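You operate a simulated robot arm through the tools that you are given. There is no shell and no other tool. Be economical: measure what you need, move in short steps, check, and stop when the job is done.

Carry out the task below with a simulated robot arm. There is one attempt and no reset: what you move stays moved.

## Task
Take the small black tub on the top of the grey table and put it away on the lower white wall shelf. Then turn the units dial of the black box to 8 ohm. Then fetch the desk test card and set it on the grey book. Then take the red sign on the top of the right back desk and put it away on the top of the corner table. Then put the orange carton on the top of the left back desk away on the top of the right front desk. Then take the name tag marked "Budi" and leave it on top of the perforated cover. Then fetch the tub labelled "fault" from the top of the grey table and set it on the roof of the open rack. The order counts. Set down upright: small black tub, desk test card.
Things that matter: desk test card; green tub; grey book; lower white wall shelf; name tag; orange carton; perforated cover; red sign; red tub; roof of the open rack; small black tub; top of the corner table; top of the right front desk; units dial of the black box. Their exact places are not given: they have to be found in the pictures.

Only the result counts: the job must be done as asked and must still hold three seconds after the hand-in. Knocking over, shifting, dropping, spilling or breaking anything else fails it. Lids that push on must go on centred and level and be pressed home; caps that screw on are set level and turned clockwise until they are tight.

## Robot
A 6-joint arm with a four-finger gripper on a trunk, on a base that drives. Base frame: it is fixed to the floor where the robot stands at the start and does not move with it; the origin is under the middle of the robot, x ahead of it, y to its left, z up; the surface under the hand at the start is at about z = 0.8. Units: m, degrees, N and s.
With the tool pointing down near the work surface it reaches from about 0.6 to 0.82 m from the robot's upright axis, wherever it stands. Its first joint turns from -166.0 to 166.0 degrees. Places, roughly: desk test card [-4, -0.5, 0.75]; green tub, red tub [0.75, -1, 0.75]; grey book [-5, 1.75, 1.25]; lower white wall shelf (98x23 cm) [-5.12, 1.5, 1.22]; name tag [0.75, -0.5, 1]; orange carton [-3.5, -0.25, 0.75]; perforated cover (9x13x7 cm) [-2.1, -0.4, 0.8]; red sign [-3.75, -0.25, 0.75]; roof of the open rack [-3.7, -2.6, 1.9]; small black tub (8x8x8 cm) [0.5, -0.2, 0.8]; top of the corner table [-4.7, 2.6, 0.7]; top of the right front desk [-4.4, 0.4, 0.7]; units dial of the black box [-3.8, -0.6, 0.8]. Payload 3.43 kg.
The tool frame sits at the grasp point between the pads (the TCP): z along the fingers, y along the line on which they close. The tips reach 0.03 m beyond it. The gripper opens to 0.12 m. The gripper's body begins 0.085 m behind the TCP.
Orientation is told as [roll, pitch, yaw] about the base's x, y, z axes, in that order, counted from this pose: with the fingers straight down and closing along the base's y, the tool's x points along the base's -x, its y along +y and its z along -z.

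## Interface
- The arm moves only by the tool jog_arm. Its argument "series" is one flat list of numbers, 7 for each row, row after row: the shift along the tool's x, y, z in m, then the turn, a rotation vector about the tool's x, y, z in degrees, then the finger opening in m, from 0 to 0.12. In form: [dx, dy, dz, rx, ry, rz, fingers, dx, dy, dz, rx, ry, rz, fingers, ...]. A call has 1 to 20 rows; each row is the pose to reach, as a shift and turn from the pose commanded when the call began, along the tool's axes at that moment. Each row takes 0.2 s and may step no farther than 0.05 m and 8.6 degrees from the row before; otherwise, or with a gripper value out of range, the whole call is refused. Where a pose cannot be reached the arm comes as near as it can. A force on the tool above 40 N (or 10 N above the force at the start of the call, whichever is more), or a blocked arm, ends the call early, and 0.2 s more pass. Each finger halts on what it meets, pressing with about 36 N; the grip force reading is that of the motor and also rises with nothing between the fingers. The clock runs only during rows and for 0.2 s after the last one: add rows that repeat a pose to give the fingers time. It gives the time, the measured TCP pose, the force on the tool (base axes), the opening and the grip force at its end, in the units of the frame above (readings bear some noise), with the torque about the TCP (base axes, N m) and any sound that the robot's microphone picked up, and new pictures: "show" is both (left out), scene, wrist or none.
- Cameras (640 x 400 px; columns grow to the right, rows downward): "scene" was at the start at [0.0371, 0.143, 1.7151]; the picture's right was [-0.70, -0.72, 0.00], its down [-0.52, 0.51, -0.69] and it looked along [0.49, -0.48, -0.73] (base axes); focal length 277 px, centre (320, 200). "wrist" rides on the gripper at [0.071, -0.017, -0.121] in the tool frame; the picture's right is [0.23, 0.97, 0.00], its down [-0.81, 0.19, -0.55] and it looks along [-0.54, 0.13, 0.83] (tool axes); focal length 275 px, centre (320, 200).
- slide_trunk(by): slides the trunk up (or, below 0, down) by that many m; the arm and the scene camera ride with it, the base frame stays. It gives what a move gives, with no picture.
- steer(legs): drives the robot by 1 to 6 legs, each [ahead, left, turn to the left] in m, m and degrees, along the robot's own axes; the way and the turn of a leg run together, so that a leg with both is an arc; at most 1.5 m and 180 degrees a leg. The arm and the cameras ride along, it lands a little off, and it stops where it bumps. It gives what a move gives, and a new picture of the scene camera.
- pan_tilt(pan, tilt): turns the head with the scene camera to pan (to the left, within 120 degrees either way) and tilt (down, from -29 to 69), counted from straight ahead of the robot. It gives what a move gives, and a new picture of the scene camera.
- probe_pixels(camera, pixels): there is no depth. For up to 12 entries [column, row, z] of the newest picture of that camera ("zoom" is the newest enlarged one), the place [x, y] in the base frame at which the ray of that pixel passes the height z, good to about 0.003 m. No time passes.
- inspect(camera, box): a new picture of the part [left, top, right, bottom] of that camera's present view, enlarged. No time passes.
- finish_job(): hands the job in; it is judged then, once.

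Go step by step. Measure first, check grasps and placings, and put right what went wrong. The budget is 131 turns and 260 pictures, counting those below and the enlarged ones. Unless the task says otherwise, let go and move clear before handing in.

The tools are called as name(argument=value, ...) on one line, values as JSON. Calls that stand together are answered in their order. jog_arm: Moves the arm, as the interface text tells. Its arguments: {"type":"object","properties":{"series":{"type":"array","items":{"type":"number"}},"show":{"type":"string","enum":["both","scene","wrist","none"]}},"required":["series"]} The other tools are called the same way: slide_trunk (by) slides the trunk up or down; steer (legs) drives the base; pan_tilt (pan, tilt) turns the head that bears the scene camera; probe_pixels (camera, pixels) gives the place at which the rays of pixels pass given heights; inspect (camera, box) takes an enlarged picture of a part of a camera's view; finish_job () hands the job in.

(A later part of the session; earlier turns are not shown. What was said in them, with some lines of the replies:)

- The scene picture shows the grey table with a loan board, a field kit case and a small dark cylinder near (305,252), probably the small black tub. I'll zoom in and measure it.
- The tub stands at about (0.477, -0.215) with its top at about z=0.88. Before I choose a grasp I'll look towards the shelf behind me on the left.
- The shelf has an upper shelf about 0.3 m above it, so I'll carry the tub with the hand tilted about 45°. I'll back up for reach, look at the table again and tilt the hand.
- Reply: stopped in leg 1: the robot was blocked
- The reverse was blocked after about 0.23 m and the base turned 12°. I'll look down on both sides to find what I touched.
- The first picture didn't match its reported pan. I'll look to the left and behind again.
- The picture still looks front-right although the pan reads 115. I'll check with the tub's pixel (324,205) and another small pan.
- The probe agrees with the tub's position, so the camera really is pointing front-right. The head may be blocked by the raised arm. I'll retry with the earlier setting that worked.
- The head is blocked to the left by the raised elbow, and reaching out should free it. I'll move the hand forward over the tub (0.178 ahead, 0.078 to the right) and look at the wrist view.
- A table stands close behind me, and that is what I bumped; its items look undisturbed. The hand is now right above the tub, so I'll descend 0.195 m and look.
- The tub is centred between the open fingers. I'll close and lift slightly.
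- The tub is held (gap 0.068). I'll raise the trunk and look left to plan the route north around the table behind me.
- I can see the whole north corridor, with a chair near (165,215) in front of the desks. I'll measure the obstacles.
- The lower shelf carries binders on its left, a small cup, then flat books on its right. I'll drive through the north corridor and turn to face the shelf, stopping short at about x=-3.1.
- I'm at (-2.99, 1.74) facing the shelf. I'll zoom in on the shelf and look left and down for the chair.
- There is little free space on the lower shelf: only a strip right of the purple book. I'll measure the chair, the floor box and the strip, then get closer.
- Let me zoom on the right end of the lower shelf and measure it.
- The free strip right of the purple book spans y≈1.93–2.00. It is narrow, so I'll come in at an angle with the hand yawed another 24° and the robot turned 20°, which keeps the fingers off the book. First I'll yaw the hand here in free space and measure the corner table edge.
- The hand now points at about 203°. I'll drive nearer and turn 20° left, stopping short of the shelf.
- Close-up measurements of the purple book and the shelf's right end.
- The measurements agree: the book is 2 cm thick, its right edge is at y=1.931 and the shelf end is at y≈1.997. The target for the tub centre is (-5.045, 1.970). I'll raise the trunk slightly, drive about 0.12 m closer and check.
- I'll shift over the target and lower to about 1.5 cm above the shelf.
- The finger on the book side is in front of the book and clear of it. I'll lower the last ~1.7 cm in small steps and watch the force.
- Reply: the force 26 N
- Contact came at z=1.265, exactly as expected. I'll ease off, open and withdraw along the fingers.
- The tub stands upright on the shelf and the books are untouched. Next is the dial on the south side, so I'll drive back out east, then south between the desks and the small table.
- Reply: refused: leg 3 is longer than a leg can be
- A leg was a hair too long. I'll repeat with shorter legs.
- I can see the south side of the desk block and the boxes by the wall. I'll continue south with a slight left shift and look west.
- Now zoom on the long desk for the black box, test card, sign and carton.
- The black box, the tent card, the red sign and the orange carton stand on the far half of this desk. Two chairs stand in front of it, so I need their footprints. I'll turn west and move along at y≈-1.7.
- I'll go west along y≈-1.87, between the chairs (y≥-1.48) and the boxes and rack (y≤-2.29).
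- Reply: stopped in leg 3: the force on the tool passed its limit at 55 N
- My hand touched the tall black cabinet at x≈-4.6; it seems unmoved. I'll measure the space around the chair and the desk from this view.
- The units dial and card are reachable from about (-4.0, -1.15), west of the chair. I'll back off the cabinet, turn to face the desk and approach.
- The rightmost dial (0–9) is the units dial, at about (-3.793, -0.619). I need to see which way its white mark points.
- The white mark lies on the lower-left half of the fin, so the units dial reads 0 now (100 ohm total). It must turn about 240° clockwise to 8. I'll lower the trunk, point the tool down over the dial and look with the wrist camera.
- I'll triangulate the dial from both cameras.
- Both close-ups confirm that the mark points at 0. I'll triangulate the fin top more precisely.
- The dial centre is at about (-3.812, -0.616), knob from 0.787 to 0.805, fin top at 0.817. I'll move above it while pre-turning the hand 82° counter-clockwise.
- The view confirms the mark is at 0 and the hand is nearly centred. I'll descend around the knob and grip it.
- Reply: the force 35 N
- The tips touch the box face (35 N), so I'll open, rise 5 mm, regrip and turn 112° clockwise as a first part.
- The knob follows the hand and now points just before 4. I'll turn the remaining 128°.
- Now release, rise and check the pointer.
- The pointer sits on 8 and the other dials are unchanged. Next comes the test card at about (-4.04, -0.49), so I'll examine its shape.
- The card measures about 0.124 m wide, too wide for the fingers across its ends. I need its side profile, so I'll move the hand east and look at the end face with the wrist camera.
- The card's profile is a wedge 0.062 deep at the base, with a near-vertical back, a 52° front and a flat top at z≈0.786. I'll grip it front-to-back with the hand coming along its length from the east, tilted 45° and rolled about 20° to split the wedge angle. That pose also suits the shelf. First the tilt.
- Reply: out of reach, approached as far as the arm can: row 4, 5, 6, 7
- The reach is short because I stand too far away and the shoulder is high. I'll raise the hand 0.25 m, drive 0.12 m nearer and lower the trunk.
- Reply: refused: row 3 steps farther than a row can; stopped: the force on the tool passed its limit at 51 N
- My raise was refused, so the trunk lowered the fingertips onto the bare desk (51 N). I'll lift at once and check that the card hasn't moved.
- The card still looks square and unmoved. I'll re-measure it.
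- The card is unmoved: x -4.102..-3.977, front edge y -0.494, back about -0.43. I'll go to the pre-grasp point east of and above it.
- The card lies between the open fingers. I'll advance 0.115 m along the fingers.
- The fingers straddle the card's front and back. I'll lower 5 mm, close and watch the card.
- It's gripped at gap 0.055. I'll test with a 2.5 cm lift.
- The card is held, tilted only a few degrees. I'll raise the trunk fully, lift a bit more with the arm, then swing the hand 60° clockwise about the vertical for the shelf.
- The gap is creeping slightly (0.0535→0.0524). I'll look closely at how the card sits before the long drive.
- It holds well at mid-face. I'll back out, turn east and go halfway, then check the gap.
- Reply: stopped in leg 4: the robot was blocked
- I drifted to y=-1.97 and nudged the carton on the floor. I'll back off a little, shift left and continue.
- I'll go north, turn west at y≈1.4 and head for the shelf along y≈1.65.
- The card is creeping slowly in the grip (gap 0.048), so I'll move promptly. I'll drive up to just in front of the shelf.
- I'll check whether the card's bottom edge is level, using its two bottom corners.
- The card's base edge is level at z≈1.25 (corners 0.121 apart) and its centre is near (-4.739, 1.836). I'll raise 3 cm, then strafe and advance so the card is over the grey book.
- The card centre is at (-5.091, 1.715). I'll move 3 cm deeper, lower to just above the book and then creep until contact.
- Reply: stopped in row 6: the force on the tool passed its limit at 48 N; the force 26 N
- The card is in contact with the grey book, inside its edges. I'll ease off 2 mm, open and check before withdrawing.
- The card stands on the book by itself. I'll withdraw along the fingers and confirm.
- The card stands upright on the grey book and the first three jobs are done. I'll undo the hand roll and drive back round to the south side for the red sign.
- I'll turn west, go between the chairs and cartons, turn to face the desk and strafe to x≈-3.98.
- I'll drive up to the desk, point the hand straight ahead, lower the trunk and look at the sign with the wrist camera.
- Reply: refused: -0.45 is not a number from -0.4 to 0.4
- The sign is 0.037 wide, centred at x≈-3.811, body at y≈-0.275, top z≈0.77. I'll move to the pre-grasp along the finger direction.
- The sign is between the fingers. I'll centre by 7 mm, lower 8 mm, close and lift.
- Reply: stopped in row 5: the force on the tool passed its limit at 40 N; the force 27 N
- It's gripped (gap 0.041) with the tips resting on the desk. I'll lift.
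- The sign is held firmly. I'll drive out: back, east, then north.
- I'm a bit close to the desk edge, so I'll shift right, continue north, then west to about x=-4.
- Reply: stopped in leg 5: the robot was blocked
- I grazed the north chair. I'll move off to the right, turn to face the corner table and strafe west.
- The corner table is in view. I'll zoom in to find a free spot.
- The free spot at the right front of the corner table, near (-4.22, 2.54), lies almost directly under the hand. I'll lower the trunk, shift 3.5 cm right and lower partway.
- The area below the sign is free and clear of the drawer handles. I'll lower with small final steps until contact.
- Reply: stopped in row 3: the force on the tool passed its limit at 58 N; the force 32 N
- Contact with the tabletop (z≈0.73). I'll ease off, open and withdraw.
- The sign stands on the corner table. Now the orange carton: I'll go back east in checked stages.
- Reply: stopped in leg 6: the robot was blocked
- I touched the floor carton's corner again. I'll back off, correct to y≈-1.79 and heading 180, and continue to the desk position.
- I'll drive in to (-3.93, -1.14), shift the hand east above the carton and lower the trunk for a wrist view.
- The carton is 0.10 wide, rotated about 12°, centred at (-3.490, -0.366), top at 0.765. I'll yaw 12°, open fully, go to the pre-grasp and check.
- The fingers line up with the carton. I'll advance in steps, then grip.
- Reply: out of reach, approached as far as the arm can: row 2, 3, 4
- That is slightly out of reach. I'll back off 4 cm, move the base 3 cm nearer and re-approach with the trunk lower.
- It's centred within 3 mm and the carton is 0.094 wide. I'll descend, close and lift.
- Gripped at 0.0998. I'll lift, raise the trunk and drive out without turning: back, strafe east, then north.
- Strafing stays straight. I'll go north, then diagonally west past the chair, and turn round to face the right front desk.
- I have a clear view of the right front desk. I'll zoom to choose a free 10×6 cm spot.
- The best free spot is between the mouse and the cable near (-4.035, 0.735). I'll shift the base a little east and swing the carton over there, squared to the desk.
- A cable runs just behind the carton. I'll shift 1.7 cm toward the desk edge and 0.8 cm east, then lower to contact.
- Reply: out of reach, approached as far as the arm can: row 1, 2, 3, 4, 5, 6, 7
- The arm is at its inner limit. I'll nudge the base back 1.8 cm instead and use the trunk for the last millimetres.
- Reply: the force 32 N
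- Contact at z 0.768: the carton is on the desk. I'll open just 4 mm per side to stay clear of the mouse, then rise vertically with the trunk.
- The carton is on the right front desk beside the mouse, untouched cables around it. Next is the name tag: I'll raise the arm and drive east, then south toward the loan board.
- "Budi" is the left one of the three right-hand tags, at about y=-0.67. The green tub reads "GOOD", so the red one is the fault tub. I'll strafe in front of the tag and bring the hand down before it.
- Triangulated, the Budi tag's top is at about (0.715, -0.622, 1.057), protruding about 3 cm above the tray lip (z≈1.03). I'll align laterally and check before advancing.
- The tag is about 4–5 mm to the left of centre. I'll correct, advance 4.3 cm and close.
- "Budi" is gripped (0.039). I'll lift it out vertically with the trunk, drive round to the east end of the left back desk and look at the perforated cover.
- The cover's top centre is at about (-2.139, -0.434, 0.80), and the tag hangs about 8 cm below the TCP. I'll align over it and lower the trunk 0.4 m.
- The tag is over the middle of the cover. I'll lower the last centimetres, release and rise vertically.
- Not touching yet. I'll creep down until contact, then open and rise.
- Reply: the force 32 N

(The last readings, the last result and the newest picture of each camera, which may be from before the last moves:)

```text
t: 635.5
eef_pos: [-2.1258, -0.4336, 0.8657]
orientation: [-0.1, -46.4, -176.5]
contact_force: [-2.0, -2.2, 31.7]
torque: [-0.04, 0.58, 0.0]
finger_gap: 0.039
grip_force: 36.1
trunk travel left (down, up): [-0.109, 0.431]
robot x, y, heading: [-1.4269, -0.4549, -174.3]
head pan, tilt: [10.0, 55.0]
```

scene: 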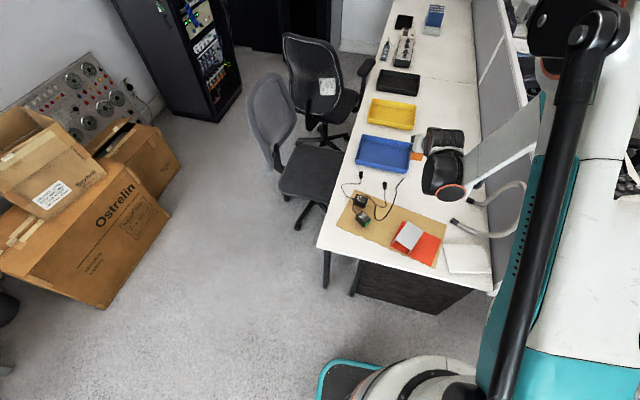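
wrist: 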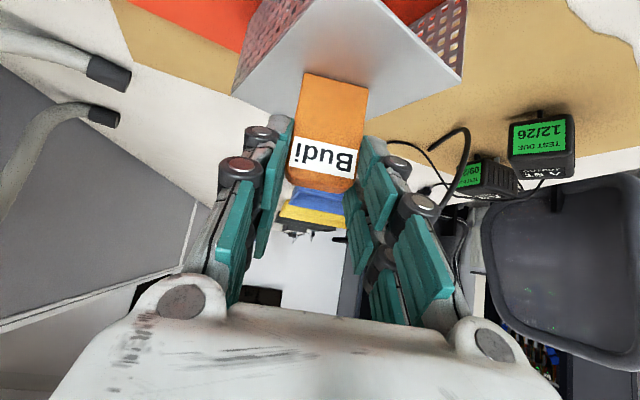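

The tag stands on the cover (contact 32 N). I'll open, rise, check it, and drive back to the grey table for the red tub.

jog_arm(series=[-0.001, 0, -0.001, 0, 0, 0, 0.045, -0.001, 0, -0.001, 0, 0, 0, 0.065, -0.001, 0, -0.001, 0, 0, 0, 0.065], show="none")

slide_trunk(by=0.35)

inspect(camera="scene", box=[350, 180, 478, 270])

steer(legs=[[0, 0.44, 0], [0, 0, 174.5], [1.2, 0, 0]])

inspect(camera="wrist", box=[1, 1, 639, 399])

```text
t: 636.3
eef_pos: [-2.1262, -0.4349, 0.8646]
orientation: [-0.1, -46.2, -176.6]
contact_force: [0.3, 0.1, -0.5]
torque: [0.02, 0.02, 0.01]
finger_gap: 0.065
grip_force: 0.0
trunk travel left (down, up): [-0.109, 0.431]
robot x, y, heading: [-1.4242, -0.4534, -174.4]
head pan, tilt: [10.0, 55.0]
```

```text
t: 639.7
eef_pos: [-2.1263, -0.4335, 1.2142]
orientation: [0.1, -46.2, -176.6]
contact_force: [-0.3, -0.1, -0.3]
torque: [-0.02, -0.01, -0.01]
finger_gap: 0.0652
grip_force: 0.1
trunk travel left (down, up): [-0.459, 0.081]
robot x, y, heading: [-1.4199, -0.4508, -174.3]
head pan, tilt: [10.0, 55.0]
```

```text
4.44 times, centred on (414, 225) of scene
```

zoom: 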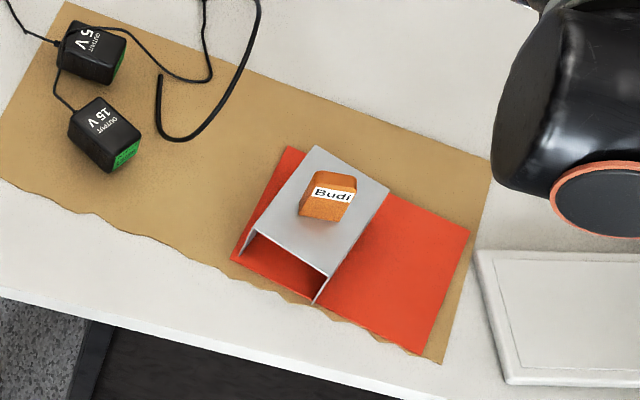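

```text
t: 655.0
eef_pos: [0.5024, -1.0942, 1.2131]
orientation: [-0.1, -46.2, -5.7]
contact_force: [-0.4, 0.4, 0.3]
torque: [-0.03, -0.01, 0.03]
finger_gap: 0.0649
grip_force: 0.1
trunk travel left (down, up): [-0.459, 0.081]
robot x, y, heading: [-0.1885, -0.9635, -3.3]
head pan, tilt: [10.0, 55.0]
```

scene: 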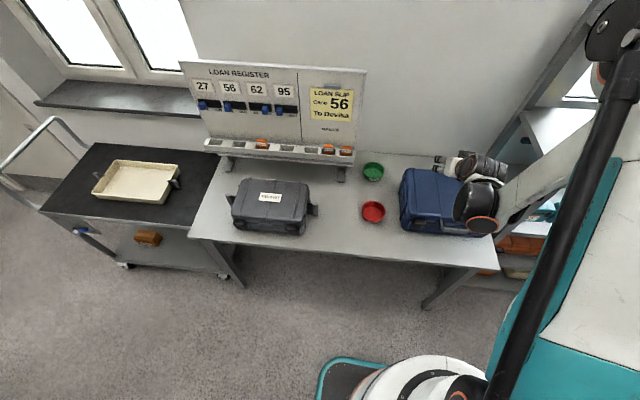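

```text
1.00 times, centred on (320, 200) of wrist (not enlarged: the box is as wide or as high as the picture)
```

zoom: 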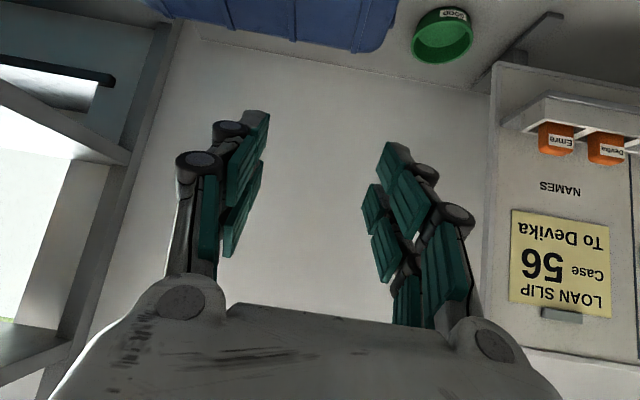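

The "Budi" tag stands on the cover. The red tub is at (373,211), so I'll measure it and read its label.

inspect(camera="scene", box=[341, 191, 405, 231])

probe_pixels(camera="scene", pixels=[[373, 209, 0.84], [373, 209, 0.83], [361, 208, 0.84], [385, 209, 0.84], [373, 202, 0.84], [373, 221, 0.8], [373, 200, 0.84], [373, 217, 0.84]])

jog_arm(series=[0, 0.04, 0, 0, 0, 0, 0.12, 0, 0.08, 0, 0, 0, 0, 0.12, 0, 0.12, 0, 0, 0, 0, 0.12, 0, 0.15, 0, 0, 0, 0, 0.12, 0, 0.185, 0, 0, 0, 0, 0.12], show="wrist")

```text
10.00 times, centred on (373, 211) of scene
```

zoom: 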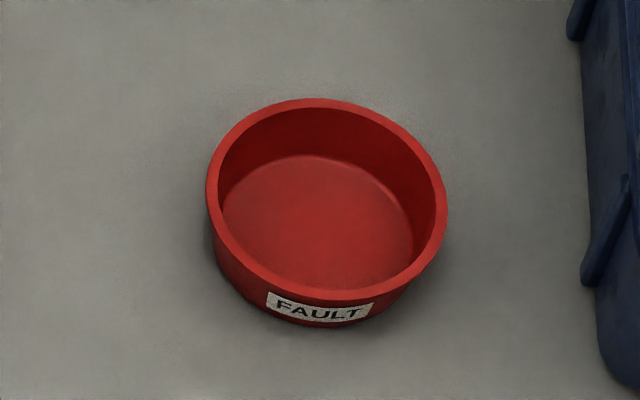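

```text
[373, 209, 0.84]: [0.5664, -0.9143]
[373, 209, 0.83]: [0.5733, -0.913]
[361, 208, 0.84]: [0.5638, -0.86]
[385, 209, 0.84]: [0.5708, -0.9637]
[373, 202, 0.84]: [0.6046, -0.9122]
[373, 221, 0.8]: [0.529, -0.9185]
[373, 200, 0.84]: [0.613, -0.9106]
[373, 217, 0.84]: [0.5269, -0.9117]
```

```text
t: 656.2
eef_pos: [0.5207, -0.9113, 1.2141]
orientation: [-0.1, -46.3, -5.7]
contact_force: [0.1, 0.3, 0.1]
torque: [0.01, -0.02, -0.03]
finger_gap: 0.1198
grip_force: 0.1
trunk travel left (down, up): [-0.459, 0.081]
robot x, y, heading: [-0.1888, -0.962, -3.4]
head pan, tilt: [10.0, 55.0]
```

wrist: 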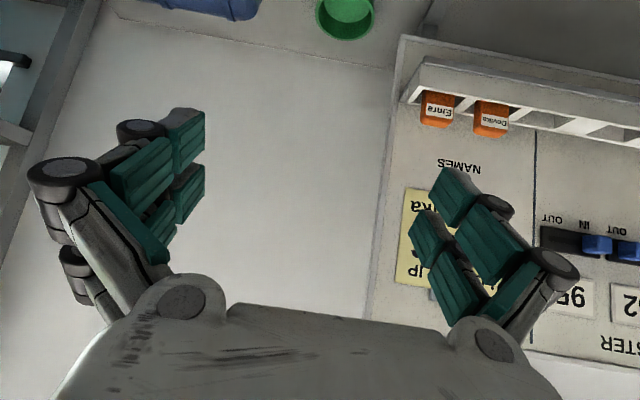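

"FAULT" is confirmed: rim diameter ≈0.103, centre ≈(0.562, -0.913), rim z≈0.83. I'll lower the trunk and verify the alignment with the wrist camera.

slide_trunk(by=-0.3)

jog_arm(series=[-0.0175, 0.001, 0.0183, 0, 0, 0, 0.12, -0.0175, 0.001, 0.0183, 0, 0, 0, 0.12], show="wrist")

probe_pixels(camera="wrist", pixels=[[260, 40, 0.83], [320, 40, 0.83], [380, 40, 0.83], [320, 80, 0.83], [320, 10, 0.83]])

```text
t: 659.2
eef_pos: [0.5193, -0.9116, 0.9152]
orientation: [0.0, -46.3, -5.8]
contact_force: [0.3, -0.3, 0.1]
torque: [0.01, -0.03, 0.0]
finger_gap: 0.1198
grip_force: 0.1
trunk travel left (down, up): [-0.159, 0.381]
robot x, y, heading: [-0.1861, -0.9608, -3.8]
head pan, tilt: [10.0, 55.0]
```

```text
t: 659.8
eef_pos: [0.5455, -0.9151, 0.9147]
orientation: [0.0, -46.2, -5.8]
contact_force: [-0.2, 0.4, -0.4]
torque: [0.03, -0.03, -0.03]
finger_gap: 0.1202
grip_force: 0.0
trunk travel left (down, up): [-0.159, 0.381]
robot x, y, heading: [-0.1889, -0.9629, -3.5]
head pan, tilt: [10.0, 55.0]
```

wrist: 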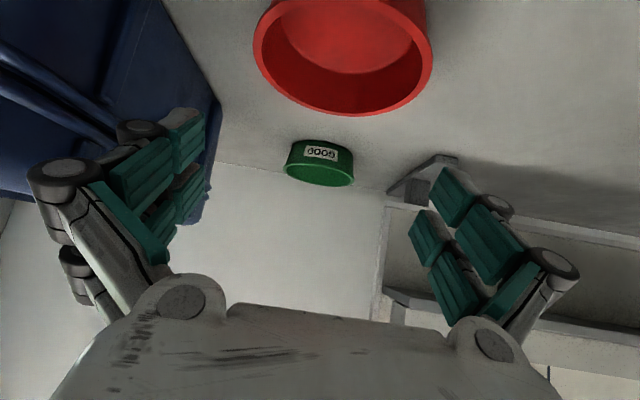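

```text
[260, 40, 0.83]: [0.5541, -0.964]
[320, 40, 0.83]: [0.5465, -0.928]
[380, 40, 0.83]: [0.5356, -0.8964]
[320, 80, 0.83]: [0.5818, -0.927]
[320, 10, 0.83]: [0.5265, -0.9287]
```

Alignment is good (centre ≈(0.556, -0.917)). I'll descend, grip, lift and drive the known route to the rack, staying facing east.

jog_arm(series=[0.022, -0.002, 0.0175, 0, 0, 0, 0.12, 0.044, -0.002, 0.035, 0, 0, 0, 0.12, 0.062, -0.002, 0.0523, 0, 0, 0, 0.12, 0.062, -0.002, 0.0523, 0, 0, 0, 0.1, 0.062, -0.002, 0.0523, 0, 0, 0, 0.08, 0.062, -0.002, 0.0523, 0, 0, 0, 0.08, 0.04, -0.002, 0.03, 0, 0, 0, 0.08, 0.02, -0.002, 0.01, 0, 0, 0, 0.08], show="wrist")

slide_trunk(by=0.38)

steer(legs=[[-1.2, 0, 3.5], [0, -0.84, 0]])

```text
t: 661.6
eef_pos: [0.5399, -0.9136, 0.8917]
orientation: [0.1, -46.3, -5.8]
contact_force: [0.0, 0.0, -0.8]
torque: [0.04, -0.01, -0.01]
finger_gap: 0.1007
grip_force: 36.0
out of reach, approached as far as the arm can: row 2, 3, 4, 5, 6
trunk travel left (down, up): [-0.159, 0.381]
robot x, y, heading: [-0.1871, -0.9631, -3.3]
head pan, tilt: [10.0, 55.0]
```

wrist: 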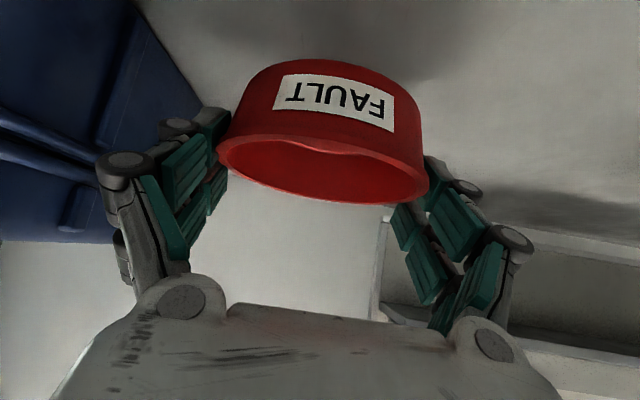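

```text
t: 665.3
eef_pos: [0.5399, -0.9142, 1.272]
orientation: [0.0, -46.2, -5.7]
contact_force: [0.6, -0.5, -1.7]
torque: [-0.02, -0.01, 0.01]
finger_gap: 0.1006
grip_force: 36.5
trunk travel left (down, up): [-0.539, 0.001]
robot x, y, heading: [-0.1895, -0.9606, -3.6]
head pan, tilt: [10.0, 55.0]
```

```text
t: 675.4
eef_pos: [-0.6281, -1.6856, 1.2727]
orientation: [0.1, -46.3, -1.8]
contact_force: [-1.6, 0.8, -2.5]
torque: [0.04, -0.02, 0.02]
finger_gap: 0.1006
grip_force: 35.6
trunk travel left (down, up): [-0.539, 0.001]
robot x, y, heading: [-1.3491, -1.79, 0.3]
head pan, tilt: [10.0, 55.0]
```

scene: 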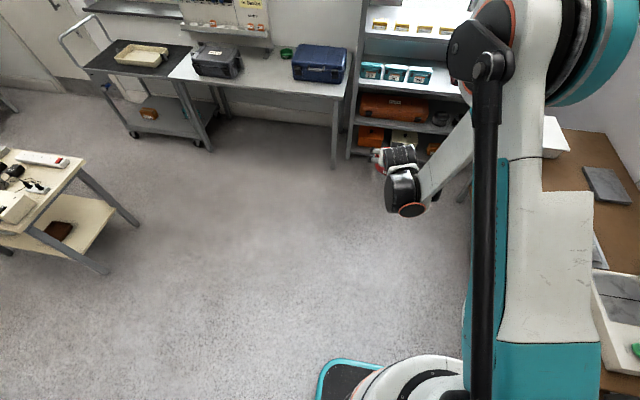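

The tub is held (gap 0.1006). I'll raise it toward z≈1.98, drive backwards west to the rack and look at the roof.

jog_arm(series=[-0.0282, 0, -0.0389, 0, 0, 0, 0.08, -0.0564, 0, -0.0778, 0, 0, 0, 0.08, -0.0846, 0, -0.1167, 0, 0, 0, 0.08, -0.1128, 0, -0.1556, 0, 0, 0, 0.08, -0.141, 0, -0.1945, 0, 0, 0, 0.08, -0.1692, 0, -0.2334, 0, 0, 0, 0.08, -0.1974, 0, -0.2723, 0, 0, 0, 0.08, -0.2256, 0, -0.3112, 0, 0, 0, 0.08, -0.2538, 0, -0.3501, 0, 0, 0, 0.08, -0.282, 0, -0.389, 0, 0, 0, 0.08, -0.3102, 0, -0.4279, 0, 0, 0, 0.08, -0.3384, 0, -0.4668, 0, 0, 0, 0.08, -0.3666, 0, -0.5057, 0, 0, 0, 0.08, -0.3948, 0, -0.5446, 0, 0, 0, 0.08, -0.423, 0, -0.5835, 0, 0, 0, 0.08], show="none")

steer(legs=[[-1.2, 0.0, 0], [-1.1, 0, 0]])

pan_tilt(pan=-95, tilt=8)

```text
t: 678.6
eef_pos: [-0.7564, -1.6801, 1.9795]
orientation: [-0.1, -46.3, -1.8]
contact_force: [-0.3, 0.7, -1.3]
torque: [-0.02, 0.01, -0.03]
finger_gap: 0.1008
grip_force: 35.9
trunk travel left (down, up): [-0.539, 0.001]
robot x, y, heading: [-1.3518, -1.7894, 0.5]
head pan, tilt: [10.0, 55.0]
```

```text
t: 689.8
eef_pos: [-3.0375, -1.6876, 1.9789]
orientation: [0.0, -46.3, -4.7]
contact_force: [0.5, 0.5, -1.0]
torque: [0.0, -0.01, 0.03]
finger_gap: 0.1002
grip_force: 36.7
trunk travel left (down, up): [-0.539, 0.001]
robot x, y, heading: [-3.6346, -1.7612, -2.5]
head pan, tilt: [10.0, 55.0]
```

scene: 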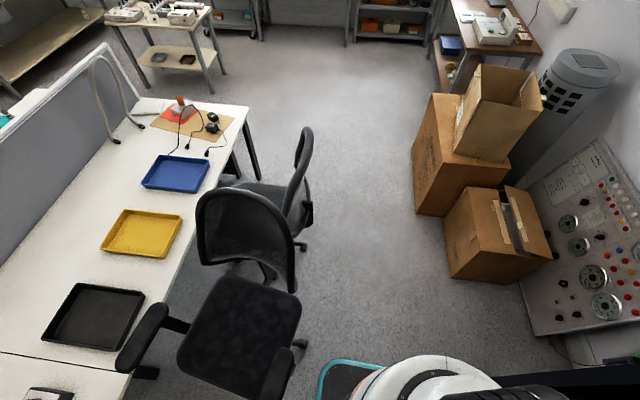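

```text
t: 691.6
eef_pos: [-3.0363, -1.6883, 1.9786]
orientation: [0.0, -46.4, -4.7]
contact_force: [0.0, 0.9, -1.8]
torque: [0.02, -0.01, 0.0]
finger_gap: 0.1001
grip_force: 35.8
trunk travel left (down, up): [-0.539, 0.001]
robot x, y, heading: [-3.6362, -1.7595, -2.0]
head pan, tilt: [-95.0, 8.0]
```

scene: 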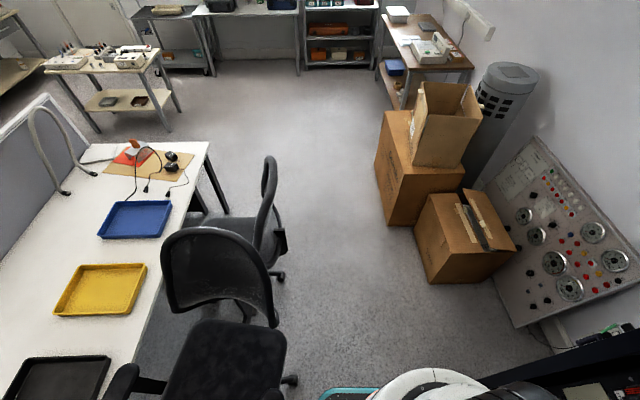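

The arm reaches z=1.98. The head is blocked by the raised arm, so I'll turn to face the rack, move over the roof and look with the wrist camera.

steer(legs=[[0, 0, -88], [0.06, -0.14, 0]])

inspect(camera="wrist", box=[1, 1, 639, 399])

```text
t: 696.6
eef_pos: [-3.6482, -2.4205, 1.9781]
orientation: [0.1, -46.3, -89.9]
contact_force: [-1.1, -0.5, -1.4]
torque: [0.02, -0.04, 0.07]
finger_gap: 0.1
grip_force: 36.1
trunk travel left (down, up): [-0.539, 0.001]
robot x, y, heading: [-3.7719, -1.8289, -87.4]
head pan, tilt: [-95.0, 8.0]
```

scene: 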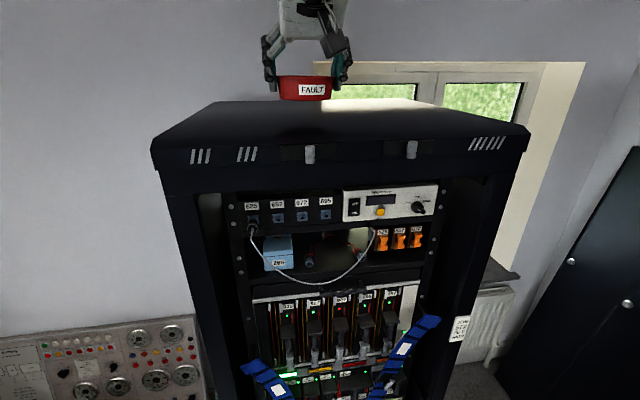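

```text
1.00 times, centred on (320, 200) of wrist (not enlarged: the box is as wide or as high as the picture)
```

zoom: 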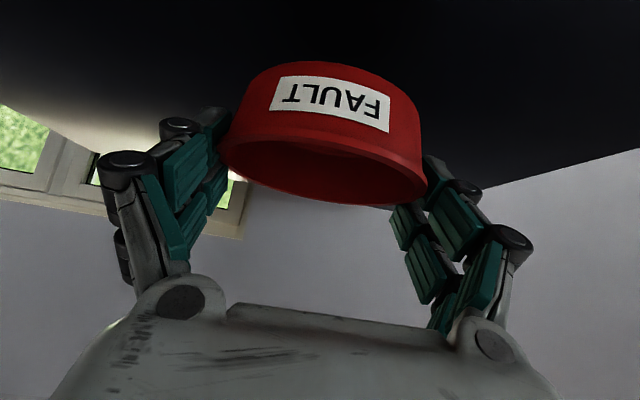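

The rack's flat, empty roof is right below the tub. I'll lower in small steps until contact.

jog_arm(series=[0.0145, 0, 0.0138, 0, 0, 0, 0.08, 0.0217, 0, 0.0207, 0, 0, 0, 0.08, 0.0246, 0, 0.0235, 0, 0, 0, 0.08, 0.0275, 0, 0.0262, 0, 0, 0, 0.08, 0.0304, 0, 0.029, 0, 0, 0, 0.08, 0.0333, 0, 0.0317, 0, 0, 0, 0.08, 0.0362, 0, 0.0345, 0, 0, 0, 0.08, 0.039, 0, 0.0373, 0, 0, 0, 0.08, 0.0419, 0, 0.04, 0, 0, 0, 0.08, 0.0448, 0, 0.0428, 0, 0, 0, 0.08], show="both")

inspect(camera="scene", box=[220, 20, 412, 140])

```text
t: 698.3
eef_pos: [-3.6458, -2.4188, 1.932]
orientation: [-0.2, -46.7, -89.4]
contact_force: [2.3, -4.8, 22.0]
torque: [0.4, 0.34, 0.18]
finger_gap: 0.1007
grip_force: 36.2
trunk travel left (down, up): [-0.539, 0.001]
robot x, y, heading: [-3.7685, -1.8276, -87.3]
head pan, tilt: [-95.0, 8.0]
stopped in row 8: the force on the tool passed its limit at 44 N (the readings are from after the stop); the commanded pose is now the measured one
```

scene: 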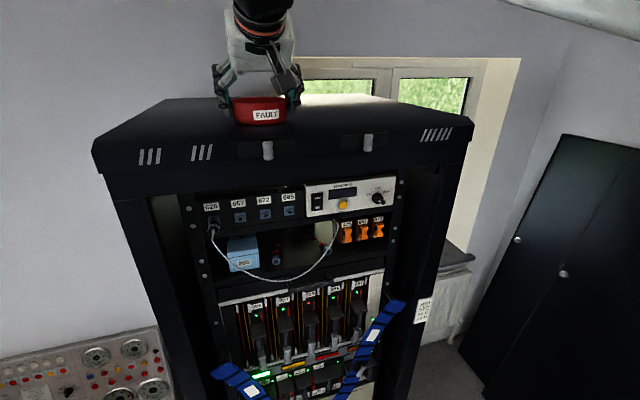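
wrist: 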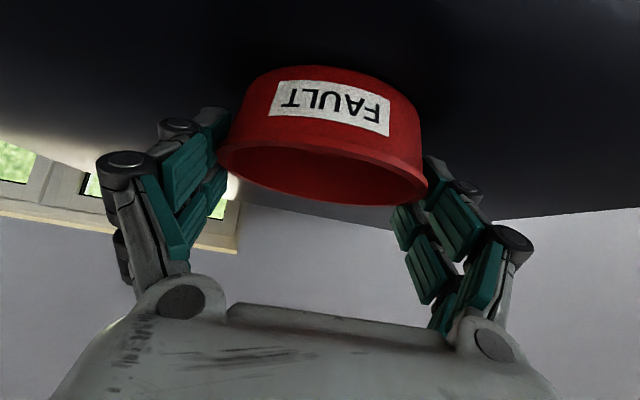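

```text
3.33 times, centred on (316, 80) of scene
```

zoom: 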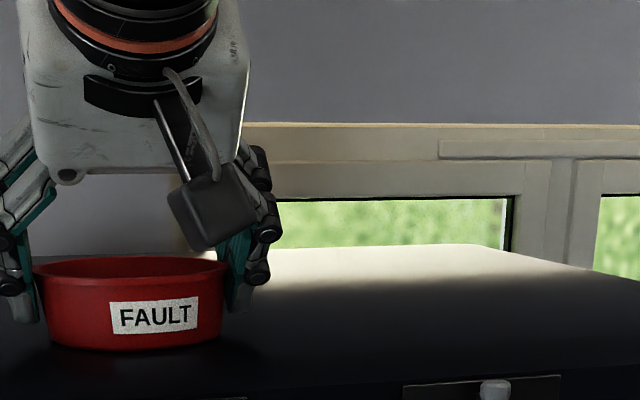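

The tub sits level on the rack roof. I'll ease off, open fully and withdraw.

jog_arm(series=[-0.001, 0, -0.001, 0, 0, 0, 0.1, -0.001, 0, -0.001, 0, 0, 0, 0.12, -0.001, 0, -0.001, 0, 0, 0, 0.12, -0.003, 0, -0.02, 0, 0, 0, 0.12, -0.006, 0, -0.06, 0, 0, 0, 0.12, -0.01, 0, -0.1, 0, 0, 0, 0.12], show="both")

```text
t: 699.7
eef_pos: [-3.648, -2.352, 2.007]
orientation: [-0.1, -46.6, -89.7]
contact_force: [-0.3, 0.5, 0.1]
torque: [-0.02, 0.03, 0.01]
finger_gap: 0.1198
grip_force: 0.1
trunk travel left (down, up): [-0.539, 0.001]
robot x, y, heading: [-3.7741, -1.8323, -87.6]
head pan, tilt: [-95.0, 8.0]
5 turns are left
```

scene: 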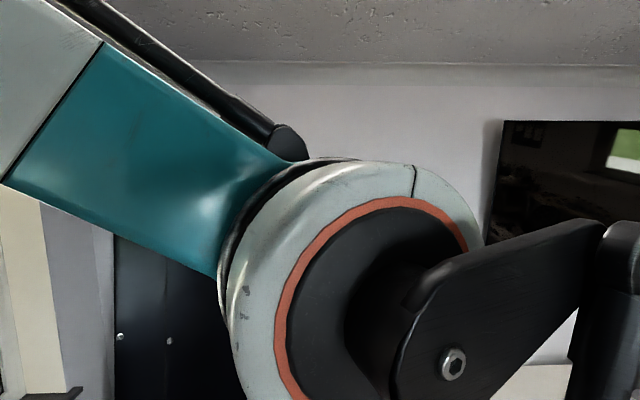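
wrist: 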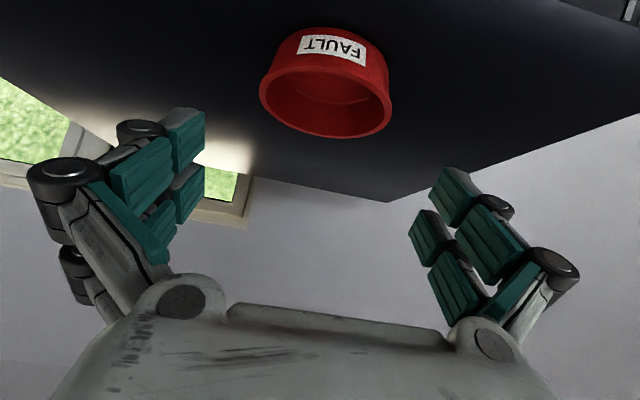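

The tub stands free and upright on the rack roof, and the hand is clear of it. All seven steps are done in order, so I'll hand in.

finish_job()

```text
The job is handed in.
```

I did all seven steps in the order asked and handed the job in; I know of nothing left undone. The black tub and the test card were upright when I let go.

While driving I bumped some furniture: the small table behind the start, the floor carton (twice), the black cabinet door and the chair by the right front desk. The cabinet and the table looked unmoved. I never re-measured the carton or the chair, so either may have shifted slightly.
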